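You operate a simulated robot arm through the tools that you are given. There is no shell and no other tool. Be economical: measure what you need, move in short steps, check, and stop when the job is done.

The job below is to be done with a simulated robot arm. You get a single attempt, and the scene is never put back.

Task
Clamp the lot 4 dumbbell piece in the jig and mark its gauge lines.
Fine: clamp shut before the print, open after it; ink the marker first; one print, within 4 mm of the middle; marker back, shut the ink lid; the others stay unmarked.

It is judged by the outcome, as a careful person would: the job done as asked, and still so three seconds after it is handed in. It fails if anything else is knocked over, pushed out of place, dropped, spilled or broken. A push-on lid holds only when it is set on centred and level and pressed home; a screw cap is set on level and turned clockwise until tight.

Robot
A 7-joint arm with a two-finger parallel gripper, fixed in place. Base frame: the origin is at the foot of the arm, x ahead of it, y to its left, z up. Units: cm, rad, N and s.
Its first joint turns from -1.152 to 1.152 rad. Payload 2.4 kg.
The tool frame sits at the grasp point between the pads (the TCP): z along the fingers, y along the line on which they close. The tips reach 3 cm beyond it. Largest opening 9.4 cm; finger width 2.8, thickness 1; the body of the gripper, 5 by 9.6 cm, starts 5.5 cm behind the TCP.
Orientation is that of the tool frame in the base frame, as a unit quaternion [w, x, y, z]. With the fingers straight down and closing along the base's y, the tool's x points along the base's -x, its y along +y and its z along -z.

Tools
- The arm moves only by the tool send_rows. Its argument "targets" is a list of rows, each an object of numbers (a shift or turn left out is 0, a gripper value left out holds the last): "dx", "dy", "dz": the shift along the tool's x, y, z in cm; "ax", "ay", "az": the turn, a rotation vector about the tool's x, y, z in rad; "gripper": the opening, from 0 (shut) to 1 (fully open). In form: [{"dx": .., "dy": .., "dz": .., "ax": .., "ay": .., "az": .., "gripper": ..}, ...]. A call has 1 to 8 rows; each row is the pose to reach, as a shift and turn from the pose commanded when the call began, along the tool's axes at that moment. Rows are played at 5 a second. More than 5 cm and 0.15 rad between two rows, or a gripper value outside its range, and nothing of the call is played. Where a pose cannot be reached the arm comes as near as it can. A force on the tool above 90 N (or 10 N above the force at the start of the call, whichever is more), or a blocked arm, ends the call early, and 0.2 s more pass. The fingers move at their own pace (about 15.3 cm/s each) and stop on an object; they squeeze with about 32 N. The grip force told is the motor's: it shows also when the fingers shut on nothing. Time passes only in rows, and 0.2 s behind the last, so rows that repeat a pose let the fingers close. It gives the time, the measured TCP pose, the force on the tool (base axes), the opening and the grip force at its end, in the units of the frame above (readings bear some noise).
- Cameras (640 x 400 px; columns grow to the right, rows downward): "scene" is fixed at [4.56, 47.28, 145.83]; the picture's right is [-0.70, -0.71, 0.00], its down [-0.31, 0.31, -0.90] and it looks along [0.64, -0.63, -0.44] (base axes); focal length 299 px, centre (320, 200). "wrist" rides on the gripper at [-3.7, 0, -5.8] in the tool frame; the picture's right is [0.00, -1.00, 0.00], its down [0.97, 0.00, -0.24] and it looks along [0.24, 0.00, 0.97] (tool axes); focal length 218 px, centre (320, 200). There is no depth. A picture from a camera that has moved, and an enlarged one, comes with that camera's place and axes in the base frame and with its lens.
- capture(camera): a new picture of that camera. It takes no simulated time.
- close_up(camera, box): a new picture of the part [left, top, right, bottom] of that camera's present view, enlarged. It takes no simulated time.
- close_job(): hands the job in; it is judged then, once.

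Work in short steps. Places have to be worked out from the pictures, the camera data and where the tool is seen: move nearer, look again, correct. Check each grasp and each placing, and mend what went wrong. You have 120 turns and 84 pictures in all, those below and enlarged ones among them. Open the gripper and draw the arm clear of the work before you hand the job in, unless the task says otherwise; then end with one line.

The tools are called after "Request:" as name(argument=value, ...) on one line, values as JSON. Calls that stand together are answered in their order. send_rows: Moves the arm, as the interface text tells. Its arguments: {"type":"object","properties":{"targets":{"type":"array"}},"required":["targets"]} The other tools are called the same way: capture (camera) takes a picture; close_up (camera, box) takes an enlarged picture of a part of a camera's view; close_job () hands the job in.

At the start:

```text
t: 0.0
eef_pos: [35.45, 11.52, 132.93]
tcp_rot: [0.0, 0.0, 1.0, 0.001]
wrist_force: [0.1, -0.2, 0.9]
opening: 9.41
grasp_force: 0.0
```

scene: 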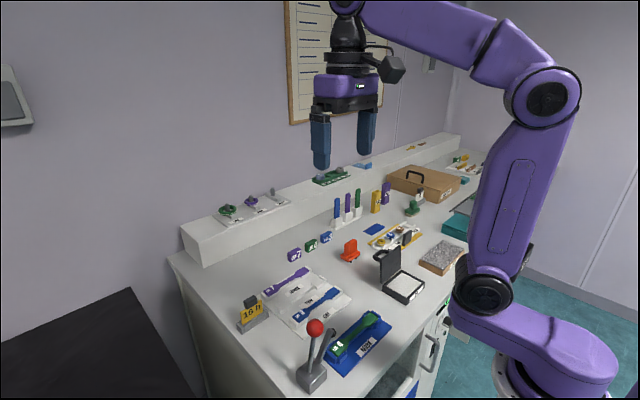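
wrist: 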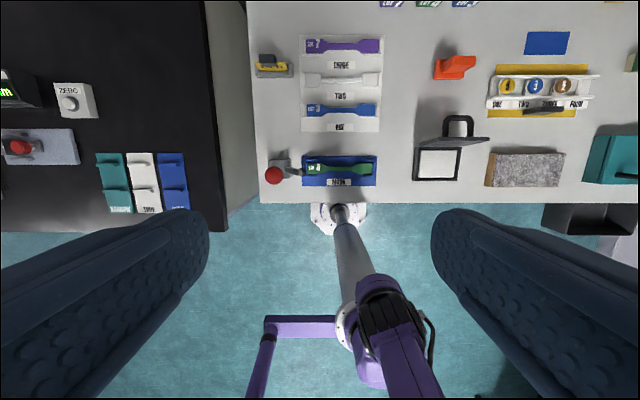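

I start with enlarged views to identify the objects.

Request:
close_up(camera="scene", box=[220, 220, 400, 400])

Request:
close_up(camera="scene", box=[320, 160, 480, 310])

Request:
close_up(camera="wrist", box=[240, 0, 440, 210])

Request:
close_up(camera="wrist", box=[400, 0, 640, 210])

```text
2.22 times, centred on (310, 310) of scene
camera zoom: at [4.56, 47.28, 145.83], right [-0.7, -0.71, 0.0], down [-0.31, 0.31, -0.9], along [0.64, -0.63, -0.44], focal length 664 px, centre (342, -44)
```

zoom: 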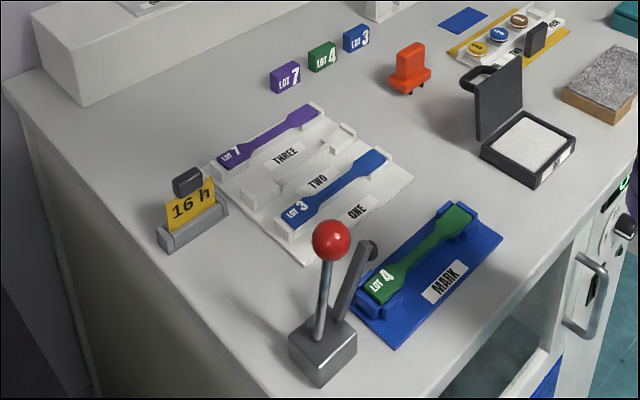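

```text
2.67 times, centred on (400, 235) of scene
camera zoom: at [4.56, 47.28, 145.83], right [-0.7, -0.71, 0.0], down [-0.31, 0.31, -0.9], along [0.64, -0.63, -0.44], focal length 797 px, centre (107, 107)
```

zoom: 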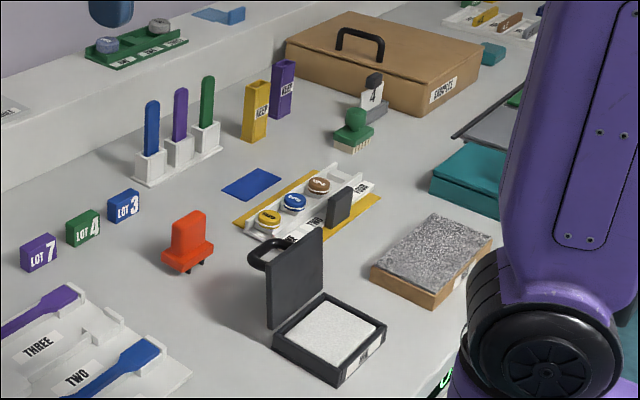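

```text
1.90 times, centred on (340, 105) of wrist
camera zoom: at [39.17, 11.44, 138.53], right [0.0, -1.0, 0.0], down [-0.97, 0.0, 0.24], along [-0.24, 0.0, -0.97], focal length 416 px, centre (282, 381)
```

zoom: 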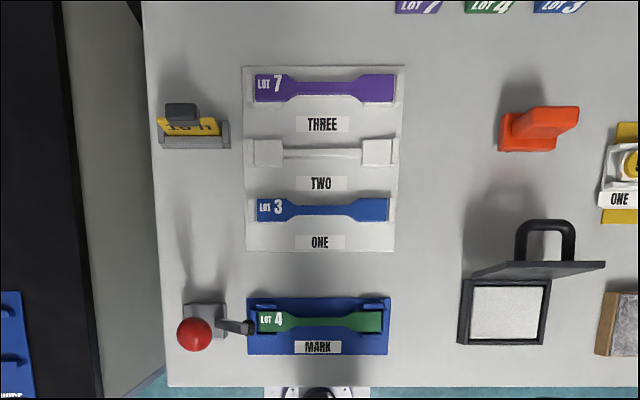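

```text
1.90 times, centred on (520, 105) of wrist
camera zoom: at [39.17, 11.44, 138.53], right [0.0, -1.0, 0.0], down [-0.97, 0.0, 0.24], along [-0.24, 0.0, -0.97], focal length 416 px, centre (-61, 381)
```

zoom: 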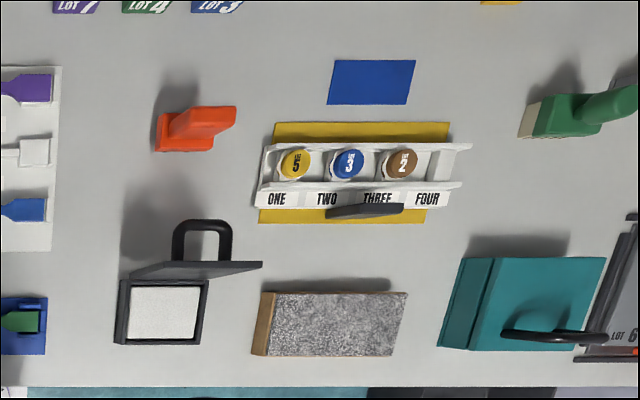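

Triangulating the two cameras puts the bench top nearer z ≈ 90 than 32.8, so I need parallax. I lower the tool 12 cm and look again.

Request:
send_rows(targets=[{"dz": 4}, {"dz": 8}, {"dz": 12}, {"dz": 12}])

Request:
capture(camera="wrist")

```text
t: 1.0
eef_pos: [35.5, 11.45, 120.75]
tcp_rot: [0.0, 0.0, 1.0, 0.001]
wrist_force: [-0.4, -0.5, -1.2]
opening: 9.4
grasp_force: 0.1
```

```text
77 pictures are left
camera wrist: at [39.18, 11.31, 126.46], right [0.0, -1.0, 0.0], down [-0.97, 0.0, 0.24], along [-0.24, 0.0, -0.97], focal length 218 px, centre (320, 200)
```

wrist: 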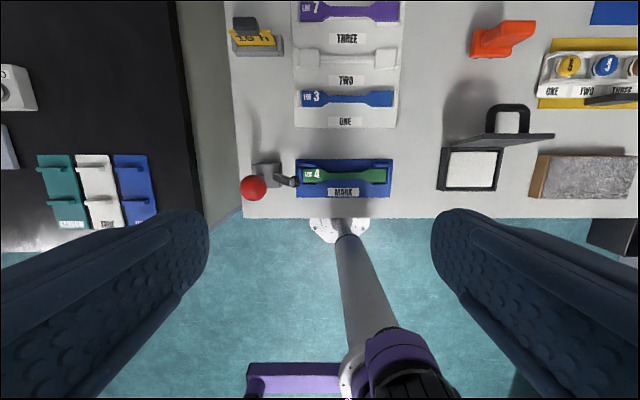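

Parallax suggests a bench top of about z ≈ 84. I move toward the marker (roughly x≈53, y≈-15) for a closer look and to test the reach.

Request:
send_rows(targets=[{"dx": -2, "dy": -4, "dz": 1}, {"dx": -4, "dy": -8, "dz": 2}, {"dx": -6, "dy": -12, "dz": 3}, {"dx": -8, "dy": -16, "dz": 4}, {"dx": -10, "dy": -20, "dz": 5}, {"dx": -12, "dy": -24, "dz": 6}, {"dx": -14, "dy": -26, "dz": 8}, {"dx": -14, "dy": -26, "dz": 8}])

Request:
capture(camera="wrist")

Request:
capture(camera="scene")

```text
t: 2.8
eef_pos: [49.49, -14.54, 112.94]
tcp_rot: [0.001, 0.001, 1.0, 0.001]
wrist_force: [0.3, 0.8, -1.0]
opening: 9.4
grasp_force: 0.0
```

```text
76 pictures are left
camera wrist: at [53.24, -14.63, 118.63], right [0.0, -1.0, 0.0], down [-0.97, 0.0, 0.24], along [-0.24, 0.0, -0.97], focal length 218 px, centre (320, 200)
```

wrist: 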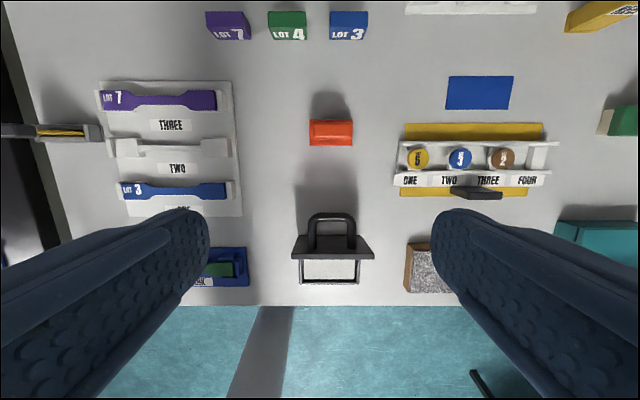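

```text
75 pictures are left
```

scene: 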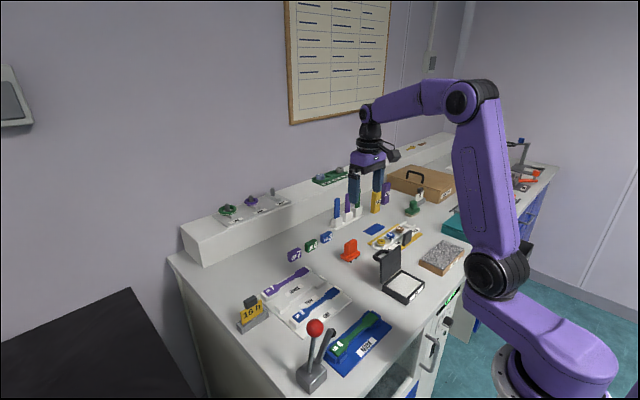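

The reach is fine. I zoom in on the marker, the ink pad and the jig.

Request:
close_up(camera="wrist", box=[270, 80, 400, 300])

Request:
close_up(camera="scene", box=[335, 230, 425, 310])

Request:
close_up(camera="scene", box=[285, 300, 405, 400])

```text
1.82 times, centred on (335, 190) of wrist
camera zoom: at [53.24, -14.63, 118.63], right [0.0, -1.0, 0.0], down [-0.97, 0.0, 0.24], along [-0.24, 0.0, -0.97], focal length 397 px, centre (293, 218)
```

zoom: 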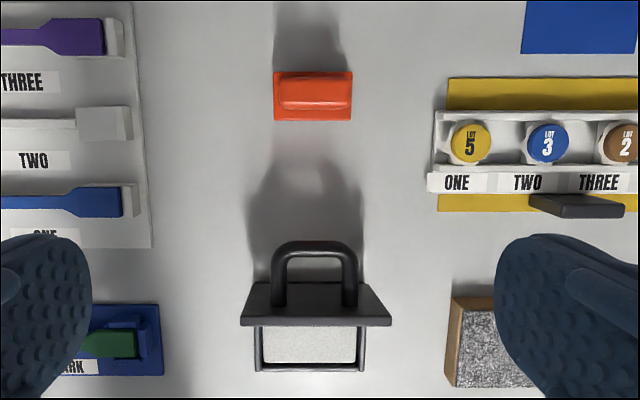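

```text
5.00 times, centred on (380, 270) of scene
camera zoom: at [4.56, 47.28, 145.83], right [-0.7, -0.71, 0.0], down [-0.31, 0.31, -0.9], along [0.64, -0.63, -0.44], focal length 1495 px, centre (20, -150)
```

zoom: 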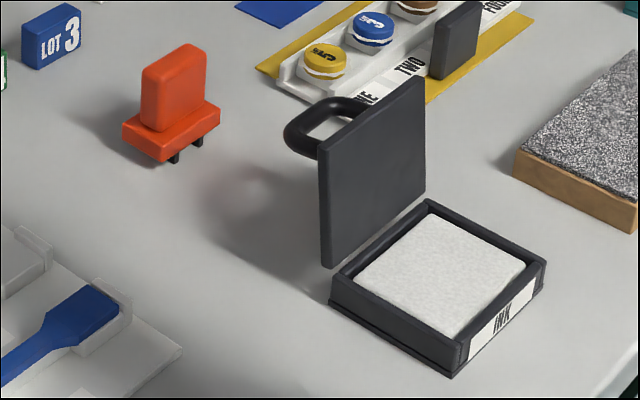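

```text
4.00 times, centred on (345, 350) of scene
camera zoom: at [4.56, 47.28, 145.83], right [-0.7, -0.71, 0.0], down [-0.31, 0.31, -0.9], along [0.64, -0.63, -0.44], focal length 1196 px, centre (220, -400)
```

zoom: 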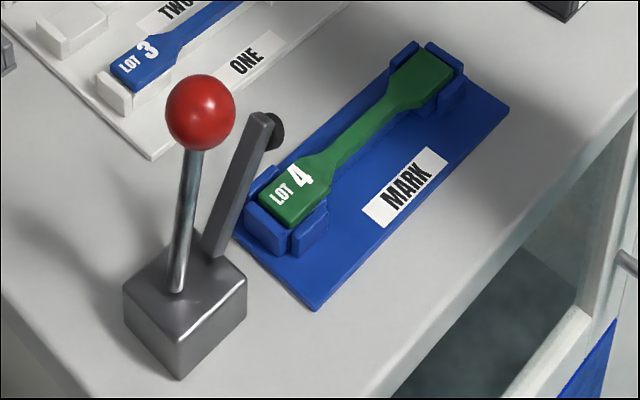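

I judge the marker's handle top to be at about (55, -15.9, 92), long along y, and the ink pad centred near (35.4, -16.3) with its lid upright at x≈40. I move above the marker for a closer view.

Request:
send_rows(targets=[{"dx": -3, "dy": -0.7, "dz": 2}, {"dx": -5.5, "dy": -1.4, "dz": 5}, {"dx": -5.5, "dy": -1.4, "dz": 9}, {"dx": -5.5, "dy": -1.4, "dz": 11}, {"dx": -5.5, "dy": -1.4, "dz": 11}])

Request:
capture(camera="wrist")

Request:
close_up(camera="scene", box=[290, 150, 450, 290])

```text
t: 4.0
eef_pos: [54.96, -16.0, 101.98]
tcp_rot: [0.0, 0.001, 1.0, 0.001]
wrist_force: [0.2, -0.4, 0.5]
opening: 9.39
grasp_force: 0.1
```

```text
71 pictures are left
camera wrist: at [58.69, -16.2, 107.54], right [0.0, -1.0, 0.0], down [-0.97, 0.0, 0.24], along [-0.24, 0.0, -0.97], focal length 218 px, centre (320, 200)
```

wrist: 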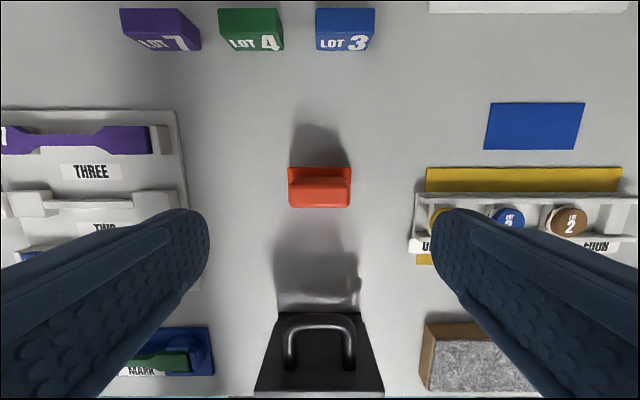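

```text
2.86 times, centred on (370, 220) of scene
camera zoom: at [4.56, 47.28, 145.83], right [-0.7, -0.71, 0.0], down [-0.31, 0.31, -0.9], along [0.64, -0.63, -0.44], focal length 854 px, centre (177, 143)
```

zoom: 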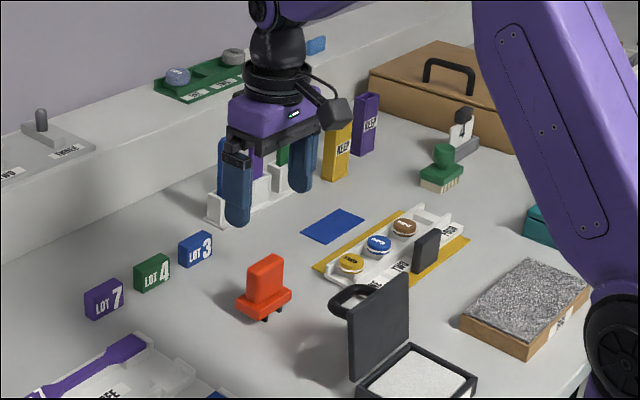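

I zoom on the marker to refine its centre in x and y.

Request:
close_up(camera="wrist", box=[270, 150, 370, 220])

```text
5.71 times, centred on (320, 185) of wrist
camera zoom: at [58.69, -16.2, 107.54], right [0.0, -1.0, 0.0], down [-0.97, 0.0, 0.24], along [-0.24, 0.0, -0.97], focal length 1247 px, centre (320, 286)
```

zoom: 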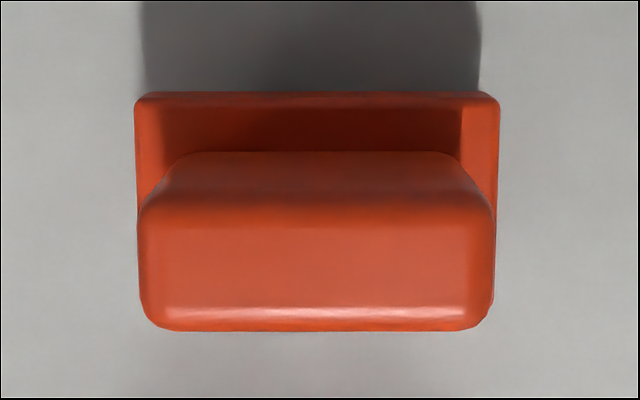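

The handle is centred near (55.2, -16.2), 4.4 cm long in y, with its base at z≈88. I descend to TCP z≈91.6 with the fingers still open.

Request:
send_rows(targets=[{"dx": -0.25, "dz": 3}, {"dx": -0.25, "dz": 6}, {"dx": -0.25, "dz": 8.5}, {"dx": -0.25, "dz": 10}, {"dx": -0.25, "dz": 10}])

Request:
close_up(camera="scene", box=[310, 200, 400, 280])

Request:
capture(camera="wrist")

```text
t: 5.2
eef_pos: [55.26, -15.98, 91.9]
tcp_rot: [0.0, 0.0, 1.0, 0.0]
wrist_force: [-0.3, -1.1, -0.5]
opening: 9.41
grasp_force: 0.1
```

```text
5.00 times, centred on (355, 240) of scene
camera zoom: at [4.56, 47.28, 145.83], right [-0.7, -0.71, 0.0], down [-0.31, 0.31, -0.9], along [0.64, -0.63, -0.44], focal length 1495 px, centre (145, 0)
```

zoom: 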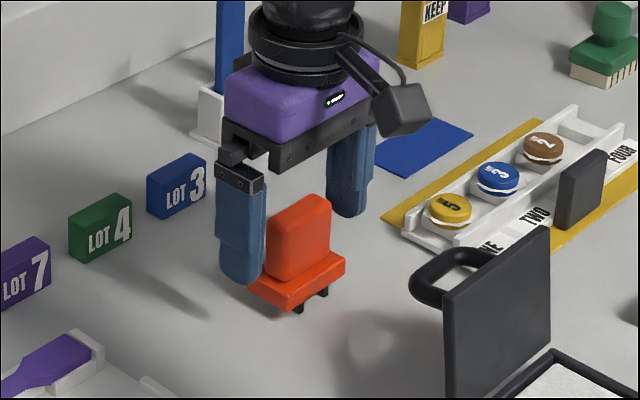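

```text
67 pictures are left
camera wrist: at [58.97, -16.06, 97.57], right [0.0, -1.0, 0.0], down [-0.97, 0.0, 0.24], along [-0.24, 0.0, -0.97], focal length 218 px, centre (320, 200)
```

wrist: 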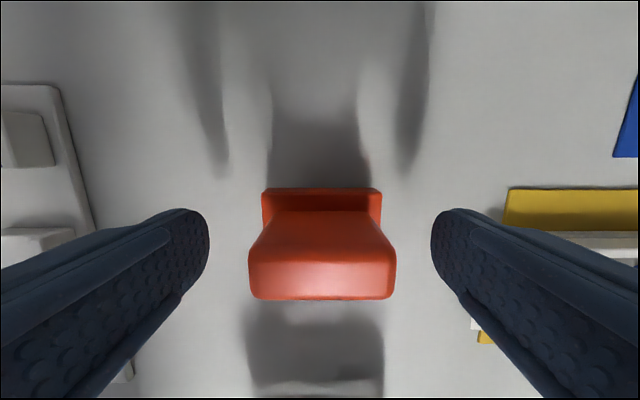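

The fingers straddle the handle, centred, with the tips just above the flange. I close the gripper.

Request:
send_rows(targets=[{"gripper": 0.3}, {"gripper": 0.3}, {"gripper": 0.3}, {"gripper": 0.3}])

```text
t: 6.2
eef_pos: [55.2, -15.95, 91.91]
tcp_rot: [-0.001, 0.0, 1.0, 0.0]
wrist_force: [0.0, 0.0, -0.2]
opening: 5.17
grasp_force: 31.9
```

The fingers stopped on something 5.2 cm wide. I lift a little and check.

Request:
send_rows(targets=[{"dz": -1}, {"dz": -3}, {"dz": -3}])

Request:
close_up(camera="scene", box=[310, 190, 400, 270])

Request:
capture(camera="wrist")

```text
t: 7.0
eef_pos: [55.17, -15.84, 94.96]
tcp_rot: [0.0, 0.0, 1.0, 0.001]
wrist_force: [0.6, -0.7, 1.2]
opening: 2.84
grasp_force: 0.5
```

```text
5.00 times, centred on (355, 230) of scene
camera zoom: at [4.56, 47.28, 145.83], right [-0.7, -0.71, 0.0], down [-0.31, 0.31, -0.9], along [0.64, -0.63, -0.44], focal length 1495 px, centre (145, 50)
```

zoom: 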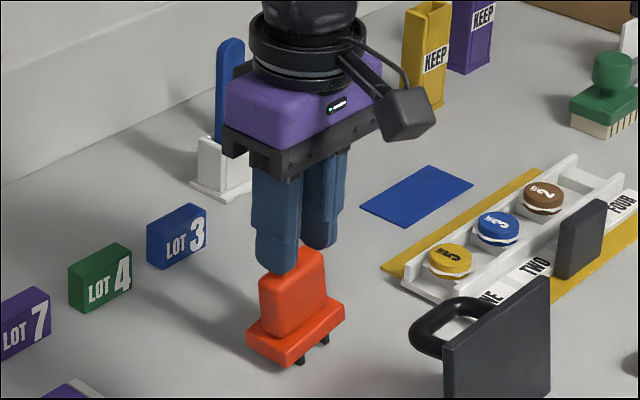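

```text
65 pictures are left
camera wrist: at [58.95, -15.97, 100.57], right [0.0, -1.0, 0.0], down [-0.97, 0.0, 0.24], along [-0.24, 0.0, -0.97], focal length 218 px, centre (320, 200)
```

wrist: 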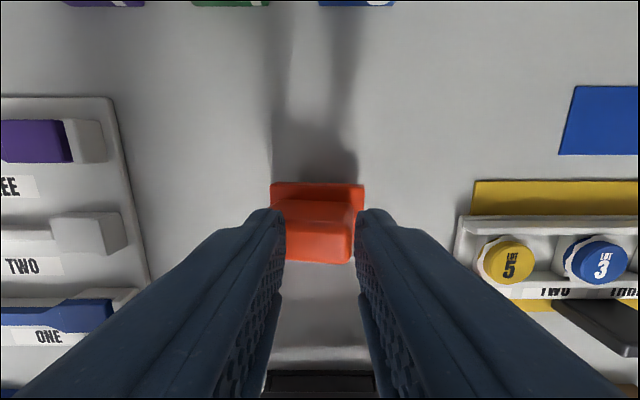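

The grip slipped because only the rounded tips held the handle. The marker is still standing in place, and I re-judge its handle as z 86–91. I open and descend about 2 cm lower than before.

Request:
send_rows(targets=[{"gripper": 1}, {"gripper": 1}, {"gripper": 1, "dz": 2}, {"gripper": 1, "dz": 4}, {"gripper": 1, "dz": 5.2}, {"gripper": 1, "dz": 5.2}])

Request:
close_up(camera="scene", box=[310, 200, 400, 280])

Request:
capture(camera="wrist")

```text
t: 8.4
eef_pos: [55.14, -15.77, 89.59]
tcp_rot: [0.0, 0.0, 1.0, 0.001]
wrist_force: [0.6, -0.6, 0.2]
opening: 9.41
grasp_force: 0.1
```

```text
5.00 times, centred on (355, 240) of scene
camera zoom: at [4.56, 47.28, 145.83], right [-0.7, -0.71, 0.0], down [-0.31, 0.31, -0.9], along [0.64, -0.63, -0.44], focal length 1495 px, centre (145, 0)
```

zoom: 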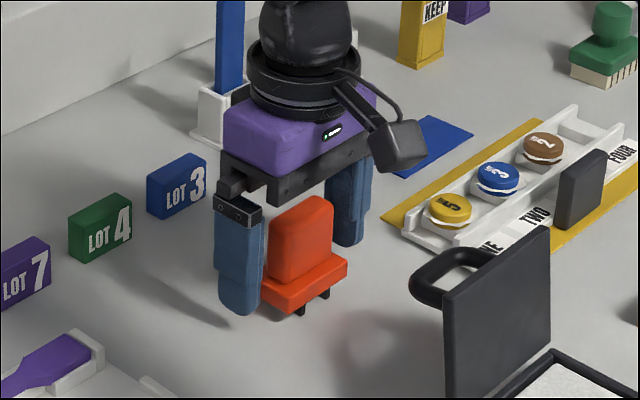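

```text
63 pictures are left
camera wrist: at [58.91, -15.94, 95.28], right [0.0, -1.0, 0.0], down [-0.97, 0.0, 0.24], along [-0.24, 0.0, -0.97], focal length 218 px, centre (320, 200)
```

wrist: 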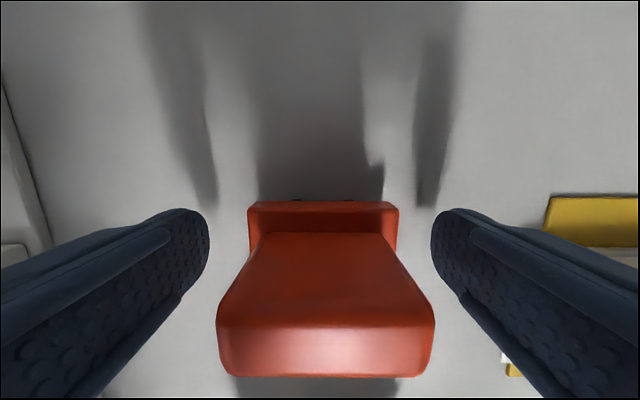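

The handle's true centre is about 1 cm nearer in x (≈54.1) than the TCP. I shift, then close the grip.

Request:
send_rows(targets=[{"dx": 1, "dy": -0.1}, {"dx": 1, "dy": -0.1}, {"dx": 1, "dy": -0.1, "gripper": 0.3}, {"dx": 1, "dy": -0.1, "gripper": 0.3}, {"dx": 1, "dy": -0.1, "gripper": 0.3}, {"dx": 1, "dy": -0.1, "gripper": 0.3}])

Request:
capture(camera="wrist")

```text
t: 9.8
eef_pos: [54.16, -15.91, 89.61]
tcp_rot: [0.001, 0.0, 1.0, 0.001]
wrist_force: [0.4, -0.8, -0.2]
opening: 5.94
grasp_force: 32.2
```

```text
62 pictures are left
camera wrist: at [57.89, -16.04, 95.31], right [0.0, -1.0, 0.0], down [-0.97, 0.0, 0.24], along [-0.24, 0.0, -0.97], focal length 218 px, centre (320, 200)
```

wrist: 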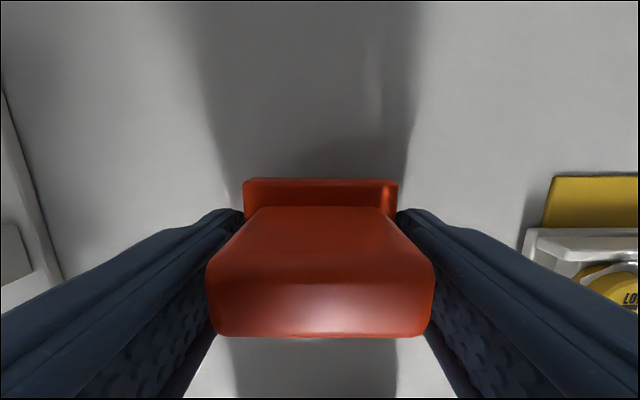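

The grip is now at 5.94 cm on the handle proper. I lift 3 cm and check the hold.

Request:
send_rows(targets=[{"dz": -0.7}, {"dz": -2}, {"dz": -3}, {"dz": -3}])

Request:
close_up(camera="scene", box=[310, 190, 400, 270])

```text
t: 10.8
eef_pos: [54.22, -16.05, 92.73]
tcp_rot: [0.0, 0.0, 1.0, 0.001]
wrist_force: [0.2, 0.0, -1.9]
opening: 5.92
grasp_force: 32.3
```

```text
5.00 times, centred on (355, 230) of scene
camera zoom: at [4.56, 47.28, 145.83], right [-0.7, -0.71, 0.0], down [-0.31, 0.31, -0.9], along [0.64, -0.63, -0.44], focal length 1495 px, centre (145, 50)
```

zoom: 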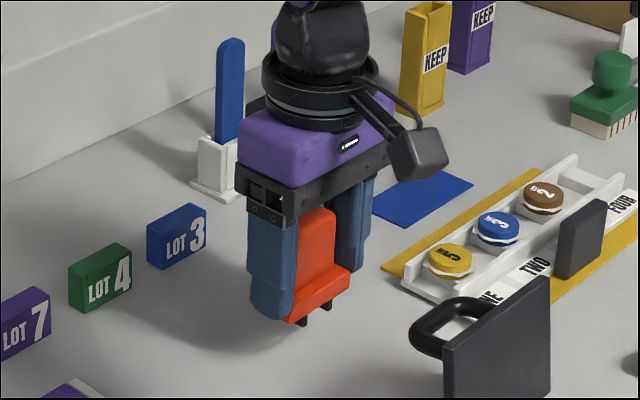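

The marker is held. But the clamp must be shut first, so I set the marker straight back down, now that its grasp pose is known, and go to the clamp.

Request:
send_rows(targets=[{"dz": 1.5}, {"dz": 2.6}, {"dz": 3.05}, {"dz": 3.05}, {"dz": 3.05, "gripper": 1}, {"dz": 3.05, "gripper": 1}, {"dz": 0, "gripper": 1}, {"dz": -4, "gripper": 1}])

Request:
send_rows(targets=[{"dx": 2, "dy": 4, "dz": -3}, {"dx": 4, "dy": 9, "dz": -5}, {"dx": 6, "dy": 13, "dz": -7}, {"dx": 8, "dy": 17, "dz": -7}, {"dx": 10, "dy": 21, "dz": -7}, {"dx": 11, "dy": 25, "dz": -7}, {"dx": 12, "dy": 28, "dz": -7}, {"dx": 12, "dy": 28, "dz": -7}])

Request:
capture(camera="wrist")

Request:
capture(camera="scene")

```text
t: 12.6
eef_pos: [54.32, -15.79, 96.51]
tcp_rot: [0.0, 0.001, 1.0, 0.001]
wrist_force: [-0.3, 0.5, -0.2]
opening: 9.4
grasp_force: 0.0
```

```text
refused: row 1 steps farther than a row can; nothing moved
```

```text
60 pictures are left
camera wrist: at [57.98, -16.0, 102.18], right [0.0, -1.0, 0.0], down [-0.97, 0.0, 0.24], along [-0.24, 0.0, -0.97], focal length 218 px, centre (320, 200)
```

wrist: 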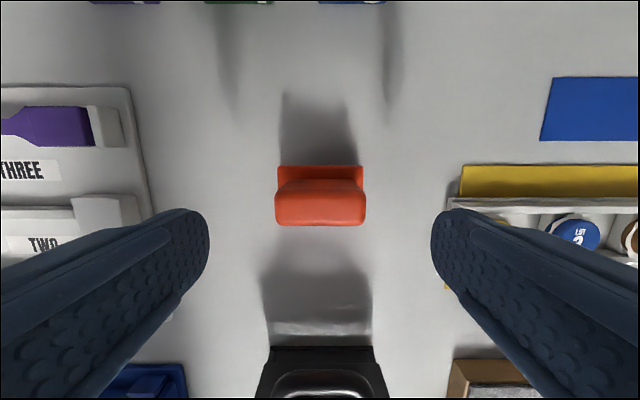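

```text
59 pictures are left
```

scene: 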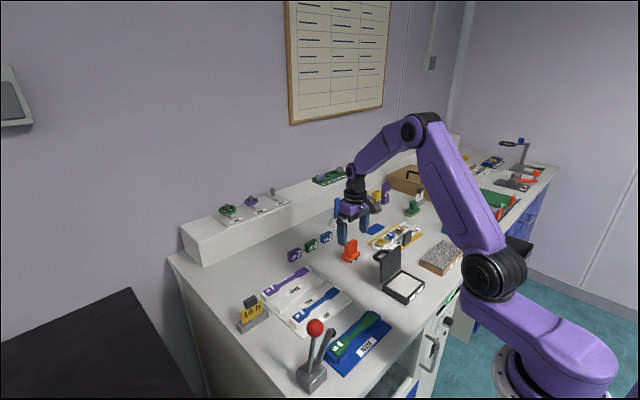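

The marker is standing back in its place. I rise, then travel toward the clamp, whose ball I judge to be at about (34, 19.7, 99).

Request:
send_rows(targets=[{"dz": -4}, {"dz": -8, "dx": 2}, {"dz": -12, "dx": 4, "dy": 2}, {"dz": -14, "dx": 6, "dy": 6}, {"dz": -14, "dx": 8, "dy": 10}, {"dz": -14, "dx": 10, "dy": 14}, {"dz": -14, "dx": 12, "dy": 18}, {"dz": -14, "dx": 14, "dy": 22}])

Request:
capture(camera="wrist")

```text
t: 14.4
eef_pos: [40.15, 5.88, 110.39]
tcp_rot: [0.0, 0.001, 1.0, 0.001]
wrist_force: [0.0, -0.6, 0.1]
opening: 9.38
grasp_force: 0.0
```

```text
58 pictures are left
camera wrist: at [43.89, 5.78, 116.04], right [0.0, -1.0, 0.0], down [-0.97, 0.0, 0.24], along [-0.24, 0.0, -0.97], focal length 218 px, centre (320, 200)
```

wrist: 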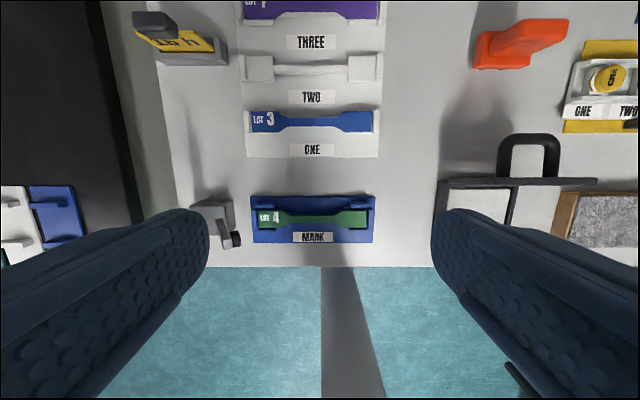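

I move over the clamp to see which way the lever turns.

Request:
send_rows(targets=[{"dy": 4}, {"dy": 8}, {"dy": 11}, {"dy": 11}])

Request:
capture(camera="wrist")

```text
t: 15.4
eef_pos: [40.26, 17.02, 110.59]
tcp_rot: [-0.001, 0.001, 1.0, 0.001]
wrist_force: [0.2, 0.5, 0.0]
opening: 9.4
grasp_force: 0.0
```

```text
57 pictures are left
camera wrist: at [44.0, 16.85, 116.2], right [0.0, -1.0, 0.0], down [-0.97, 0.0, 0.24], along [-0.24, 0.0, -0.97], focal length 218 px, centre (320, 200)
```

wrist: 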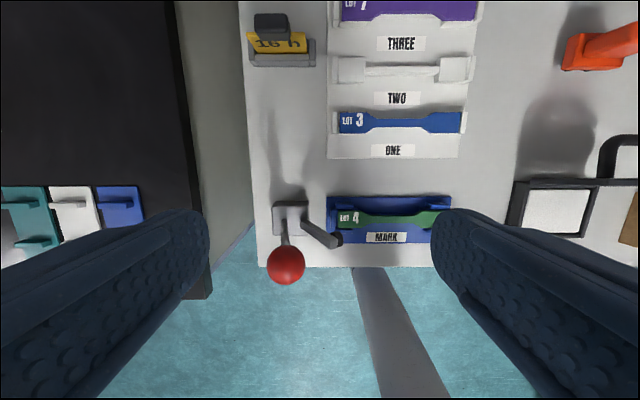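

Ball ≈(34.1, 19.7, 99.3), lever root ≈(33.8, 21.6, 88), clamp arm tip raised at (34.3, 14.9, 94): the arm swings down toward -y. I shut the fingers and place them on the +y side of the ball to try a gentle push toward -y.

Request:
send_rows(targets=[{"gripper": 0, "dx": 3, "dy": 3.5}, {"dx": 6.1, "dy": 7.2}, {"dx": 6.1, "dy": 7.2, "dz": 4}, {"dx": 6.1, "dy": 7.2, "dz": 8}, {"dx": 6.1, "dy": 7.2, "dz": 11}, {"dx": 6.1, "dy": 7.2, "dz": 11}])

Request:
close_up(camera="scene", box=[265, 270, 425, 400])

Request:
capture(camera="wrist")

```text
t: 16.8
eef_pos: [34.28, 24.33, 99.64]
tcp_rot: [0.0, 0.002, 1.0, 0.001]
wrist_force: [-0.2, 0.4, -0.3]
opening: 0.0
grasp_force: 32.0
```

```text
3.08 times, centred on (345, 335) of scene
camera zoom: at [4.56, 47.28, 145.83], right [-0.7, -0.71, 0.0], down [-0.31, 0.31, -0.9], along [0.64, -0.63, -0.44], focal length 920 px, centre (243, -215)
```

zoom: 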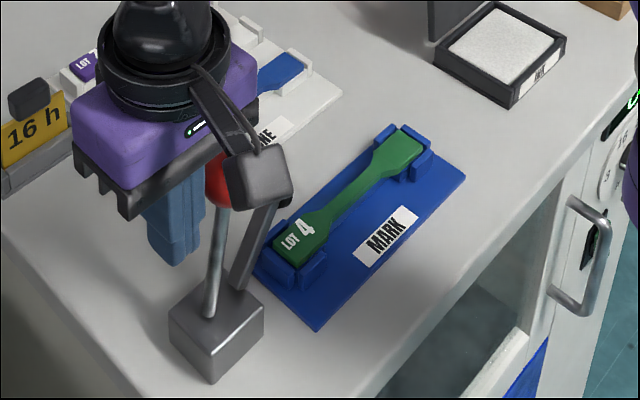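

```text
55 pictures are left
camera wrist: at [37.88, 24.11, 105.3], right [0.0, -1.0, 0.0], down [-0.97, 0.0, 0.24], along [-0.24, 0.0, -0.97], focal length 218 px, centre (320, 200)
```

wrist: 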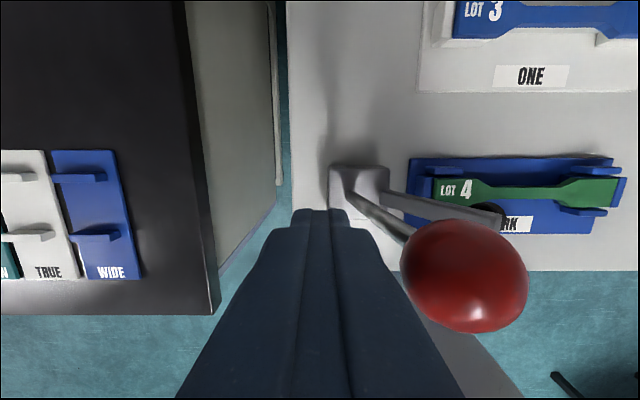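

The fingers sit about 1.7 cm from the ball. I push toward -y in small rows while watching the force.

Request:
send_rows(targets=[{"dy": -1}, {"dy": -1.7}, {"dy": -2.3}, {"dy": -2.9}, {"dy": -3.5}])

Request:
close_up(camera="scene", box=[265, 270, 425, 400])

```text
t: 18.0
eef_pos: [34.09, 22.43, 99.98]
tcp_rot: [0.009, -0.005, 1.0, 0.012]
wrist_force: [-9.4, 86.0, -3.7]
opening: 0.0
grasp_force: 31.3
```

```text
3.08 times, centred on (345, 335) of scene
camera zoom: at [4.53, 47.54, 145.74], right [-0.7, -0.71, 0.0], down [-0.31, 0.3, -0.9], along [0.64, -0.63, -0.44], focal length 920 px, centre (243, -215)
```

zoom: 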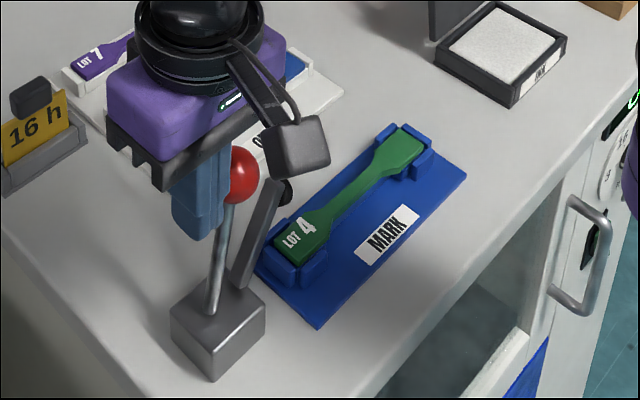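

Blocked at 86 N, and the lever hardly moved: that is its end stop, so it must turn toward +y. I back off, go over the ball and come down on its -y side.

Request:
send_rows(targets=[{"dy": 3}, {"dy": 3, "dz": -4}, {"dy": 1, "dz": -7}, {"dy": -3, "dz": -7}, {"dy": -5.5, "dz": -7}, {"dy": -5.5, "dz": -3}, {"dy": -5.5, "dz": 0}, {"dy": -5.5, "dz": 0}])

Request:
close_up(camera="scene", box=[265, 270, 425, 400])

Request:
capture(camera="wrist")

```text
t: 19.8
eef_pos: [34.11, 15.14, 99.6]
tcp_rot: [0.001, 0.001, 1.0, 0.001]
wrist_force: [0.2, 0.4, 0.6]
opening: 0.01
grasp_force: 32.0
```

```text
3.08 times, centred on (345, 335) of scene
camera zoom: at [4.56, 47.28, 145.83], right [-0.7, -0.71, 0.0], down [-0.31, 0.31, -0.9], along [0.64, -0.63, -0.44], focal length 920 px, centre (243, -215)
```

zoom: 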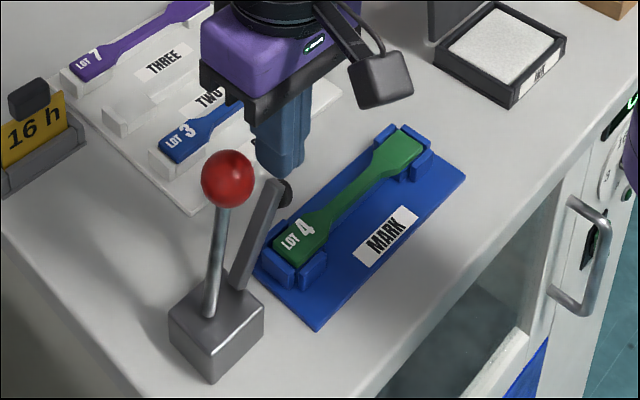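

```text
52 pictures are left
camera wrist: at [37.75, 15.08, 105.28], right [0.0, -1.0, 0.0], down [-0.97, 0.0, 0.24], along [-0.24, 0.0, -0.97], focal length 218 px, centre (320, 200)
```

wrist: 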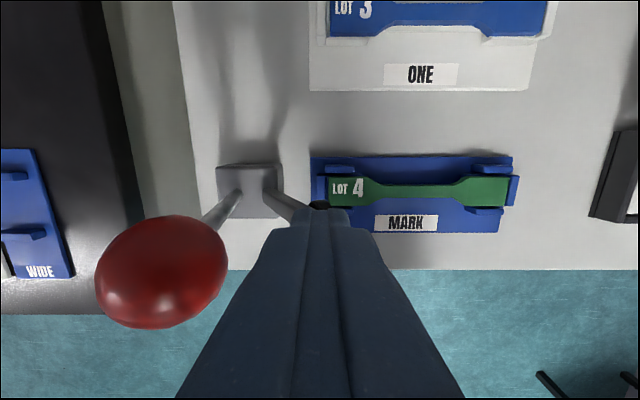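

Ball is unmoved at y≈19.9. I push toward +y gently, 4 cm from here.

Request:
send_rows(targets=[{"dy": 1}, {"dy": 1.8}, {"dy": 2.4}, {"dy": 3}, {"dy": 3.5}, {"dy": 4}])

Request:
close_up(camera="scene", box=[265, 270, 425, 400])

```text
t: 21.2
eef_pos: [33.98, 19.41, 99.58]
tcp_rot: [0.0, 0.0, 1.0, 0.001]
wrist_force: [-0.2, -0.7, 0.3]
opening: 0.0
grasp_force: 31.9
```

```text
3.08 times, centred on (345, 335) of scene
camera zoom: at [4.56, 47.28, 145.83], right [-0.7, -0.71, 0.0], down [-0.31, 0.31, -0.9], along [0.64, -0.63, -0.44], focal length 920 px, centre (243, -215)
```

zoom: 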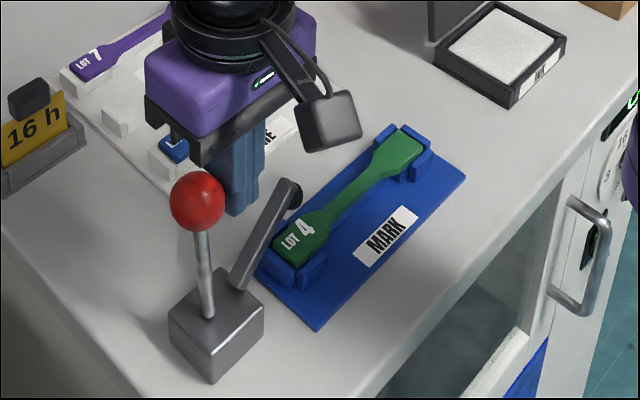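

The lever moves freely toward +y and the clamp arm goes down. I follow its arc further, lowering a little.

Request:
send_rows(targets=[{"dy": 1}, {"dy": 2, "dz": 0.3}, {"dy": 3, "dz": 0.8}, {"dy": 4, "dz": 1.4}, {"dy": 5, "dz": 2}, {"dy": 5.8, "dz": 2.6}])

Request:
close_up(camera="scene", box=[265, 270, 425, 400])

```text
t: 22.6
eef_pos: [34.07, 25.2, 97.06]
tcp_rot: [-0.001, 0.0, 1.0, 0.001]
wrist_force: [-0.8, -0.8, 0.7]
opening: 0.0
grasp_force: 32.1
```

```text
3.08 times, centred on (345, 335) of scene
camera zoom: at [4.56, 47.28, 145.83], right [-0.7, -0.71, 0.0], down [-0.31, 0.31, -0.9], along [0.64, -0.63, -0.44], focal length 920 px, centre (243, -215)
```

zoom: 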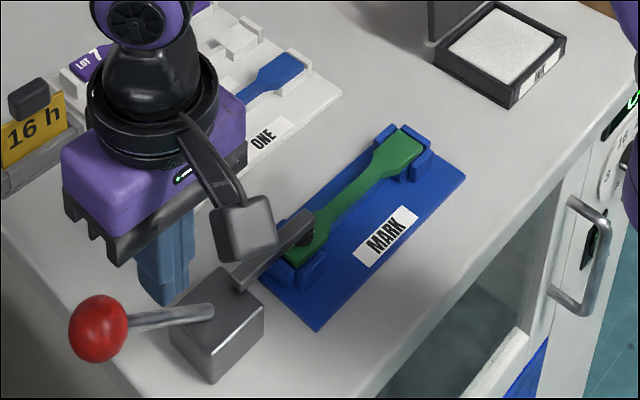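

The lever has swung over toward +y and the arm is down on the tab. I lift clear and check whether it is fully shut.

Request:
send_rows(targets=[{"dz": -4}, {"dz": -7, "dy": -3}, {"dz": -8, "dy": -6}, {"dz": -8, "dy": -9}, {"dz": -8, "dy": -9}])

Request:
capture(camera="wrist")

Request:
close_up(camera="scene", box=[265, 290, 365, 390])

```text
t: 23.8
eef_pos: [34.09, 16.2, 105.01]
tcp_rot: [0.0, 0.0, 1.0, 0.001]
wrist_force: [-0.2, -0.8, 0.0]
opening: 0.01
grasp_force: 32.6
```

```text
49 pictures are left
camera wrist: at [37.87, 16.06, 110.78], right [0.0, -1.0, 0.0], down [-0.97, 0.0, 0.24], along [-0.24, 0.0, -0.97], focal length 218 px, centre (320, 200)
```

wrist: 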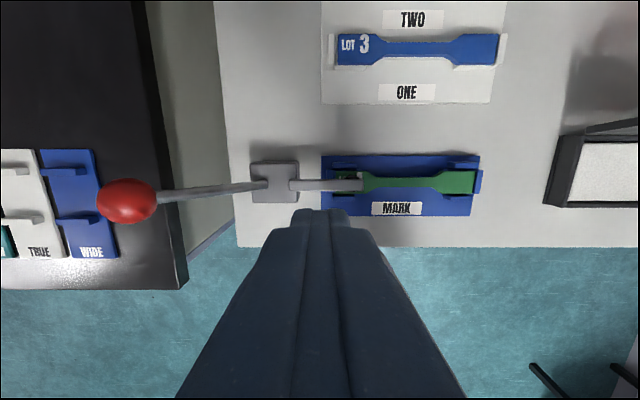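

```text
4.00 times, centred on (315, 340) of scene
camera zoom: at [4.56, 47.28, 145.83], right [-0.7, -0.71, 0.0], down [-0.31, 0.31, -0.9], along [0.64, -0.63, -0.44], focal length 1196 px, centre (340, -360)
```

zoom: 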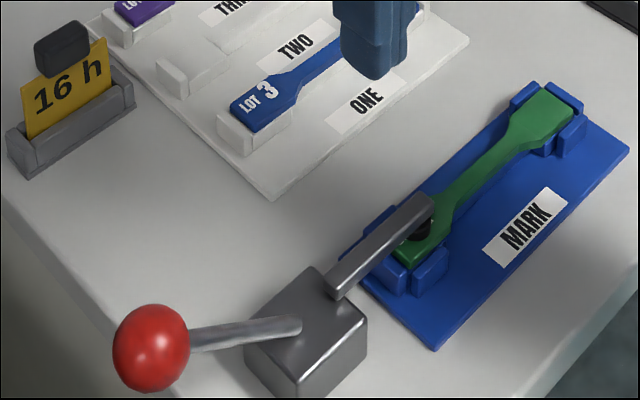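

The arm looks flat and its pad rests on the tab; the ball is at about (34, 32.5, 92.5). I press the ball down lightly to make sure it is home.

Request:
send_rows(targets=[{"dy": 4.5}, {"dy": 9}, {"dy": 13}, {"dy": 16.2}, {"dy": 16.2, "dz": 4}, {"dy": 16.2, "dz": 6.5}, {"dy": 16.2, "dz": 7.5}, {"dy": 16.2, "dz": 8.3}])

Request:
close_up(camera="scene", box=[235, 270, 395, 400])

```text
t: 25.6
eef_pos: [34.34, 32.55, 96.96]
tcp_rot: [0.002, -0.001, 1.0, 0.003]
wrist_force: [1.0, 18.6, 17.4]
opening: 0.02
grasp_force: 31.7
```

```text
3.08 times, centred on (315, 335) of scene
camera zoom: at [4.54, 47.32, 145.82], right [-0.7, -0.71, 0.0], down [-0.31, 0.31, -0.9], along [0.64, -0.63, -0.44], focal length 920 px, centre (335, -215)
```

zoom: 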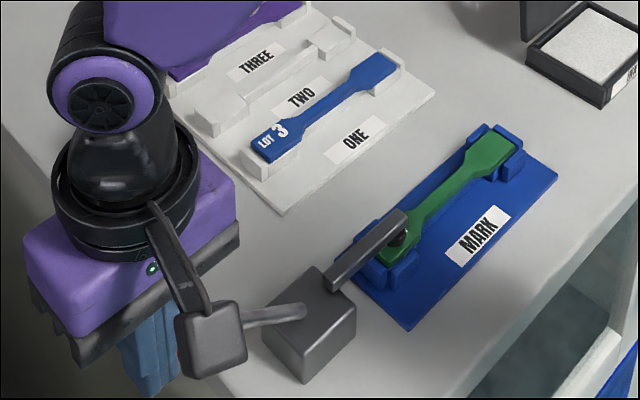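

It resists firmly, so the clamp is at its closed stop. I rise and travel back toward the marker.

Request:
send_rows(targets=[{"dz": -4}, {"dz": -8}, {"dz": -12}, {"dz": -12, "dx": -2, "dy": -4}, {"dz": -12, "dx": -4, "dy": -8}, {"dz": -12, "dx": -6, "dy": -12}, {"dz": -12, "dx": -8, "dy": -16}, {"dz": -12, "dx": -9, "dy": -20, "gripper": 1}])

Request:
send_rows(targets=[{"dx": -1.8, "dy": -4.5}, {"dx": -3.6, "dy": -9}, {"dx": -5.4, "dy": -13.5}, {"dx": -7.2, "dy": -18}, {"dx": -9, "dy": -22.5}, {"dx": -10.8, "dy": -27}, {"dx": -10.9, "dy": -28.4, "dz": 4}, {"dx": -10.9, "dy": -28.4, "dz": 8}])

Request:
capture(camera="wrist")

```text
t: 27.4
eef_pos: [42.93, 12.24, 108.93]
tcp_rot: [0.0, 0.0, 1.0, 0.001]
wrist_force: [-0.7, 0.5, -0.3]
opening: 9.39
grasp_force: 0.1
```

```text
t: 29.2
eef_pos: [53.86, -16.2, 100.67]
tcp_rot: [0.002, -0.001, 1.0, 0.001]
wrist_force: [-0.4, 0.8, 0.2]
opening: 9.4
grasp_force: 0.0
```

```text
46 pictures are left
camera wrist: at [57.64, -16.3, 106.26], right [0.0, -1.0, 0.0], down [-0.97, 0.0, 0.24], along [-0.24, 0.0, -0.97], focal length 218 px, centre (320, 200)
```

wrist: 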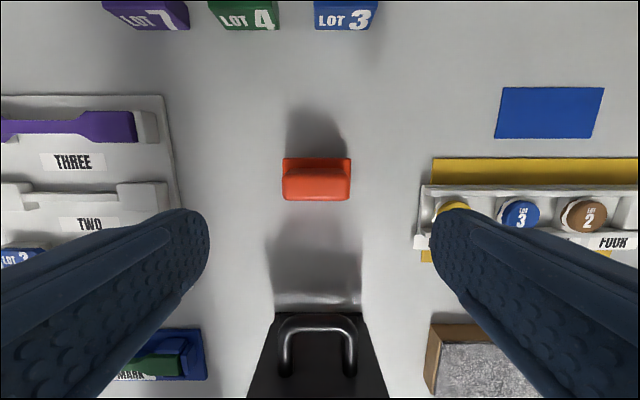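

The marker is a touch left of centre. I correct by 0.3 cm in both x and y, descend to the known grasp height and close.

Request:
send_rows(targets=[{"dx": -0.3, "dy": 0.25, "dz": 4}, {"dx": -0.3, "dy": 0.25, "dz": 8}, {"dx": -0.3, "dy": 0.25, "dz": 10}, {"dx": -0.3, "dy": 0.25, "dz": 11.05}, {"dx": -0.3, "dy": 0.25, "dz": 11.05}, {"dx": -0.3, "dy": 0.25, "dz": 11.05, "gripper": 0.3}, {"dx": -0.3, "dy": 0.25, "dz": 11.05, "gripper": 0.3}, {"dx": -0.3, "dy": 0.25, "dz": 11.05, "gripper": 0.3}])

Request:
send_rows(targets=[{"dz": 0}, {"dz": -1}, {"dz": -4}, {"dz": -8}, {"dz": -8}])

Request:
capture(camera="wrist")

Request:
close_up(camera="scene", box=[310, 160, 410, 310])

```text
t: 31.0
eef_pos: [54.2, -15.77, 89.66]
tcp_rot: [0.0, 0.0, 1.0, 0.002]
wrist_force: [0.0, -0.7, 0.2]
opening: 5.94
grasp_force: 32.1
```

```text
t: 32.2
eef_pos: [54.26, -15.89, 97.66]
tcp_rot: [0.0, 0.0, 1.0, 0.001]
wrist_force: [0.2, 0.9, -1.8]
opening: 5.95
grasp_force: 32.7
```

```text
45 pictures are left
camera wrist: at [58.02, -15.92, 103.38], right [0.0, -1.0, 0.0], down [-0.97, 0.0, 0.24], along [-0.24, 0.0, -0.97], focal length 218 px, centre (320, 200)
```

wrist: 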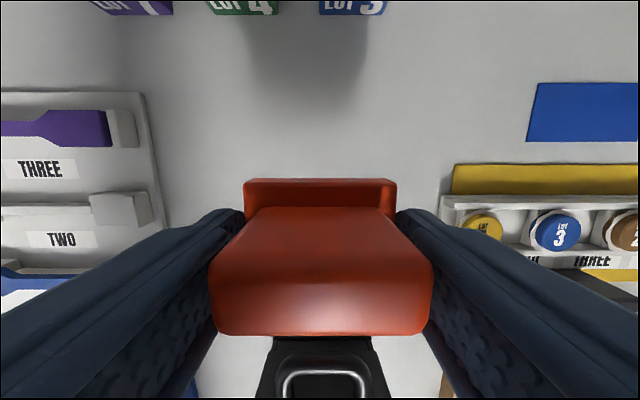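

```text
2.67 times, centred on (360, 235) of scene
camera zoom: at [4.56, 47.28, 145.83], right [-0.7, -0.71, 0.0], down [-0.31, 0.31, -0.9], along [0.64, -0.63, -0.44], focal length 797 px, centre (213, 107)
```

zoom: 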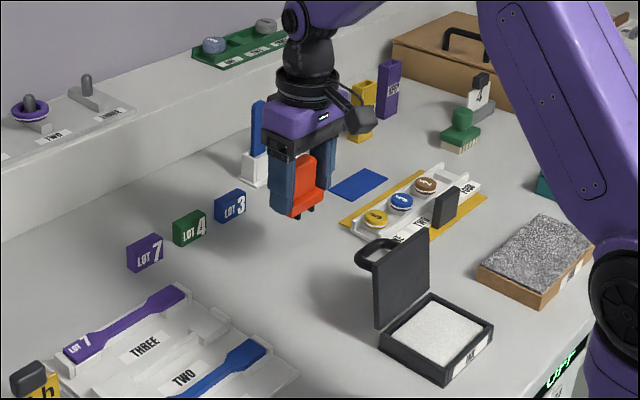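

The marker is well held and centred. I rise, cross over the lid and come over the ink pad (centre ≈(35.2, -16.9)), aiming a little to the front at x=34.4 so the camera clears the open lid.

Request:
send_rows(targets=[{"dz": -4.5}, {"dz": -9}, {"dz": -9, "dx": 4.5, "dy": -0.3}, {"dz": -9, "dx": 9, "dy": -0.6}, {"dz": -9, "dx": 13.5, "dy": -1}, {"dz": -9, "dx": 17, "dy": -1}, {"dz": -9, "dx": 19.8, "dy": -1}, {"dz": -9, "dx": 19.8, "dy": -1}])

Request:
capture(camera="wrist")

Request:
close_up(camera="scene", box=[340, 200, 440, 310])

```text
t: 34.0
eef_pos: [34.54, -17.19, 106.63]
tcp_rot: [0.0, 0.0, 1.0, 0.001]
wrist_force: [-0.3, 0.1, -0.9]
opening: 5.93
grasp_force: 32.0
```

```text
43 pictures are left
camera wrist: at [38.37, -17.16, 112.24], right [0.0, -1.0, 0.0], down [-0.97, 0.0, 0.24], along [-0.24, 0.0, -0.97], focal length 218 px, centre (320, 200)
```

wrist: 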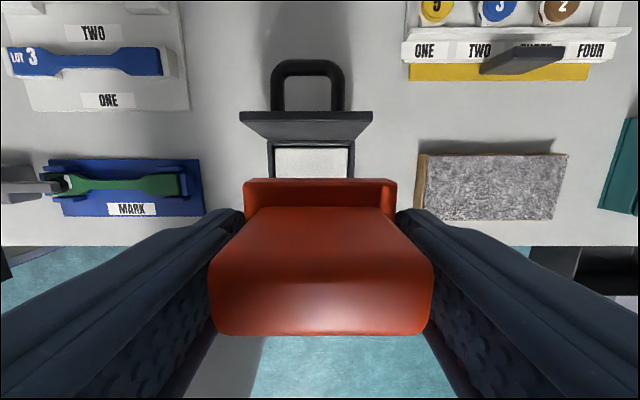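

```text
3.64 times, centred on (390, 255) of scene
camera zoom: at [4.56, 47.28, 145.83], right [-0.7, -0.71, 0.0], down [-0.31, 0.31, -0.9], along [0.64, -0.63, -0.44], focal length 1087 px, centre (66, 0)
```

zoom: 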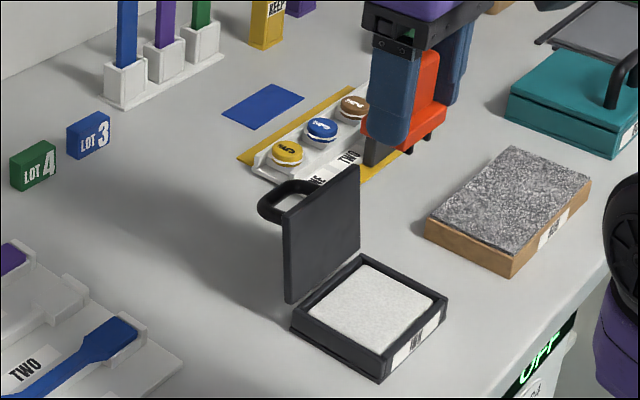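

The pad lies centred near y≈-16.4. I correct y by +0.65 and descend to just above the pad, then look.

Request:
send_rows(targets=[{"dy": 0.65, "dz": 3}, {"dy": 0.65, "dz": 6}, {"dy": 0.65, "dz": 9}, {"dy": 0.65, "dz": 11.5}, {"dy": 0.65, "dz": 12.8}, {"dy": 0.65, "dz": 12.8}])

Request:
close_up(camera="scene", box=[350, 220, 440, 310])

```text
t: 35.4
eef_pos: [34.65, -16.11, 93.86]
tcp_rot: [0.0, 0.001, 1.0, 0.0]
wrist_force: [-0.3, 0.1, -0.7]
opening: 5.93
grasp_force: 31.8
```

```text
4.44 times, centred on (395, 265) of scene
camera zoom: at [4.56, 47.28, 145.83], right [-0.7, -0.71, 0.0], down [-0.31, 0.31, -0.9], along [0.64, -0.63, -0.44], focal length 1329 px, centre (-13, -89)
```

zoom: 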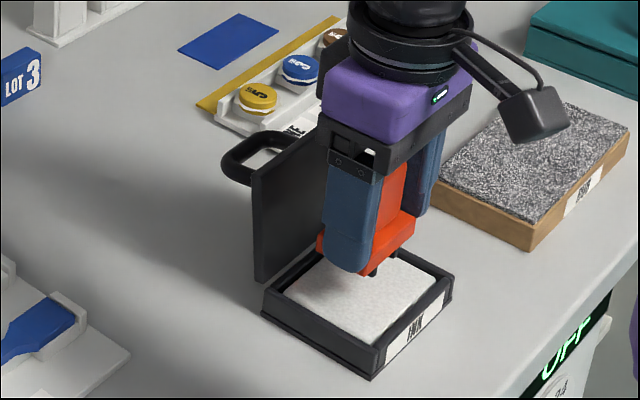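

The marker hovers over the pad and the lid is clear. I press down in small rows, watching for force.

Request:
send_rows(targets=[{"dz": 0.6}, {"dz": 1.1}, {"dz": 1.5}, {"dz": 1.8}, {"dz": 1.8}])

Request:
close_up(camera="scene", box=[350, 220, 440, 310])

```text
t: 36.6
eef_pos: [34.53, -16.14, 92.09]
tcp_rot: [0.0, 0.001, 1.0, 0.0]
wrist_force: [-0.6, -0.5, -0.9]
opening: 5.93
grasp_force: 31.5
```

```text
4.44 times, centred on (395, 265) of scene
camera zoom: at [4.56, 47.28, 145.83], right [-0.7, -0.71, 0.0], down [-0.31, 0.31, -0.9], along [0.64, -0.63, -0.44], focal length 1329 px, centre (-13, -89)
```

zoom: 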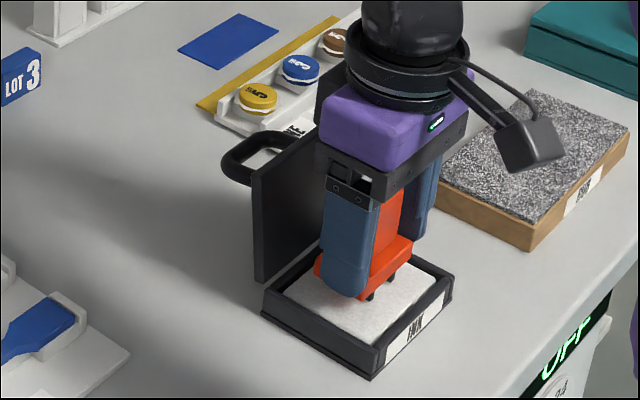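

No contact force yet. I go down further in 0.3 cm rows.

Request:
send_rows(targets=[{"dz": 0.3}, {"dz": 0.6}, {"dz": 0.8}, {"dz": 0.8}])

```text
t: 37.6
eef_pos: [34.66, -16.14, 91.4]
tcp_rot: [0.001, 0.0, 1.0, 0.0]
wrist_force: [-0.8, 6.5, 26.4]
opening: 5.93
grasp_force: 32.2
```

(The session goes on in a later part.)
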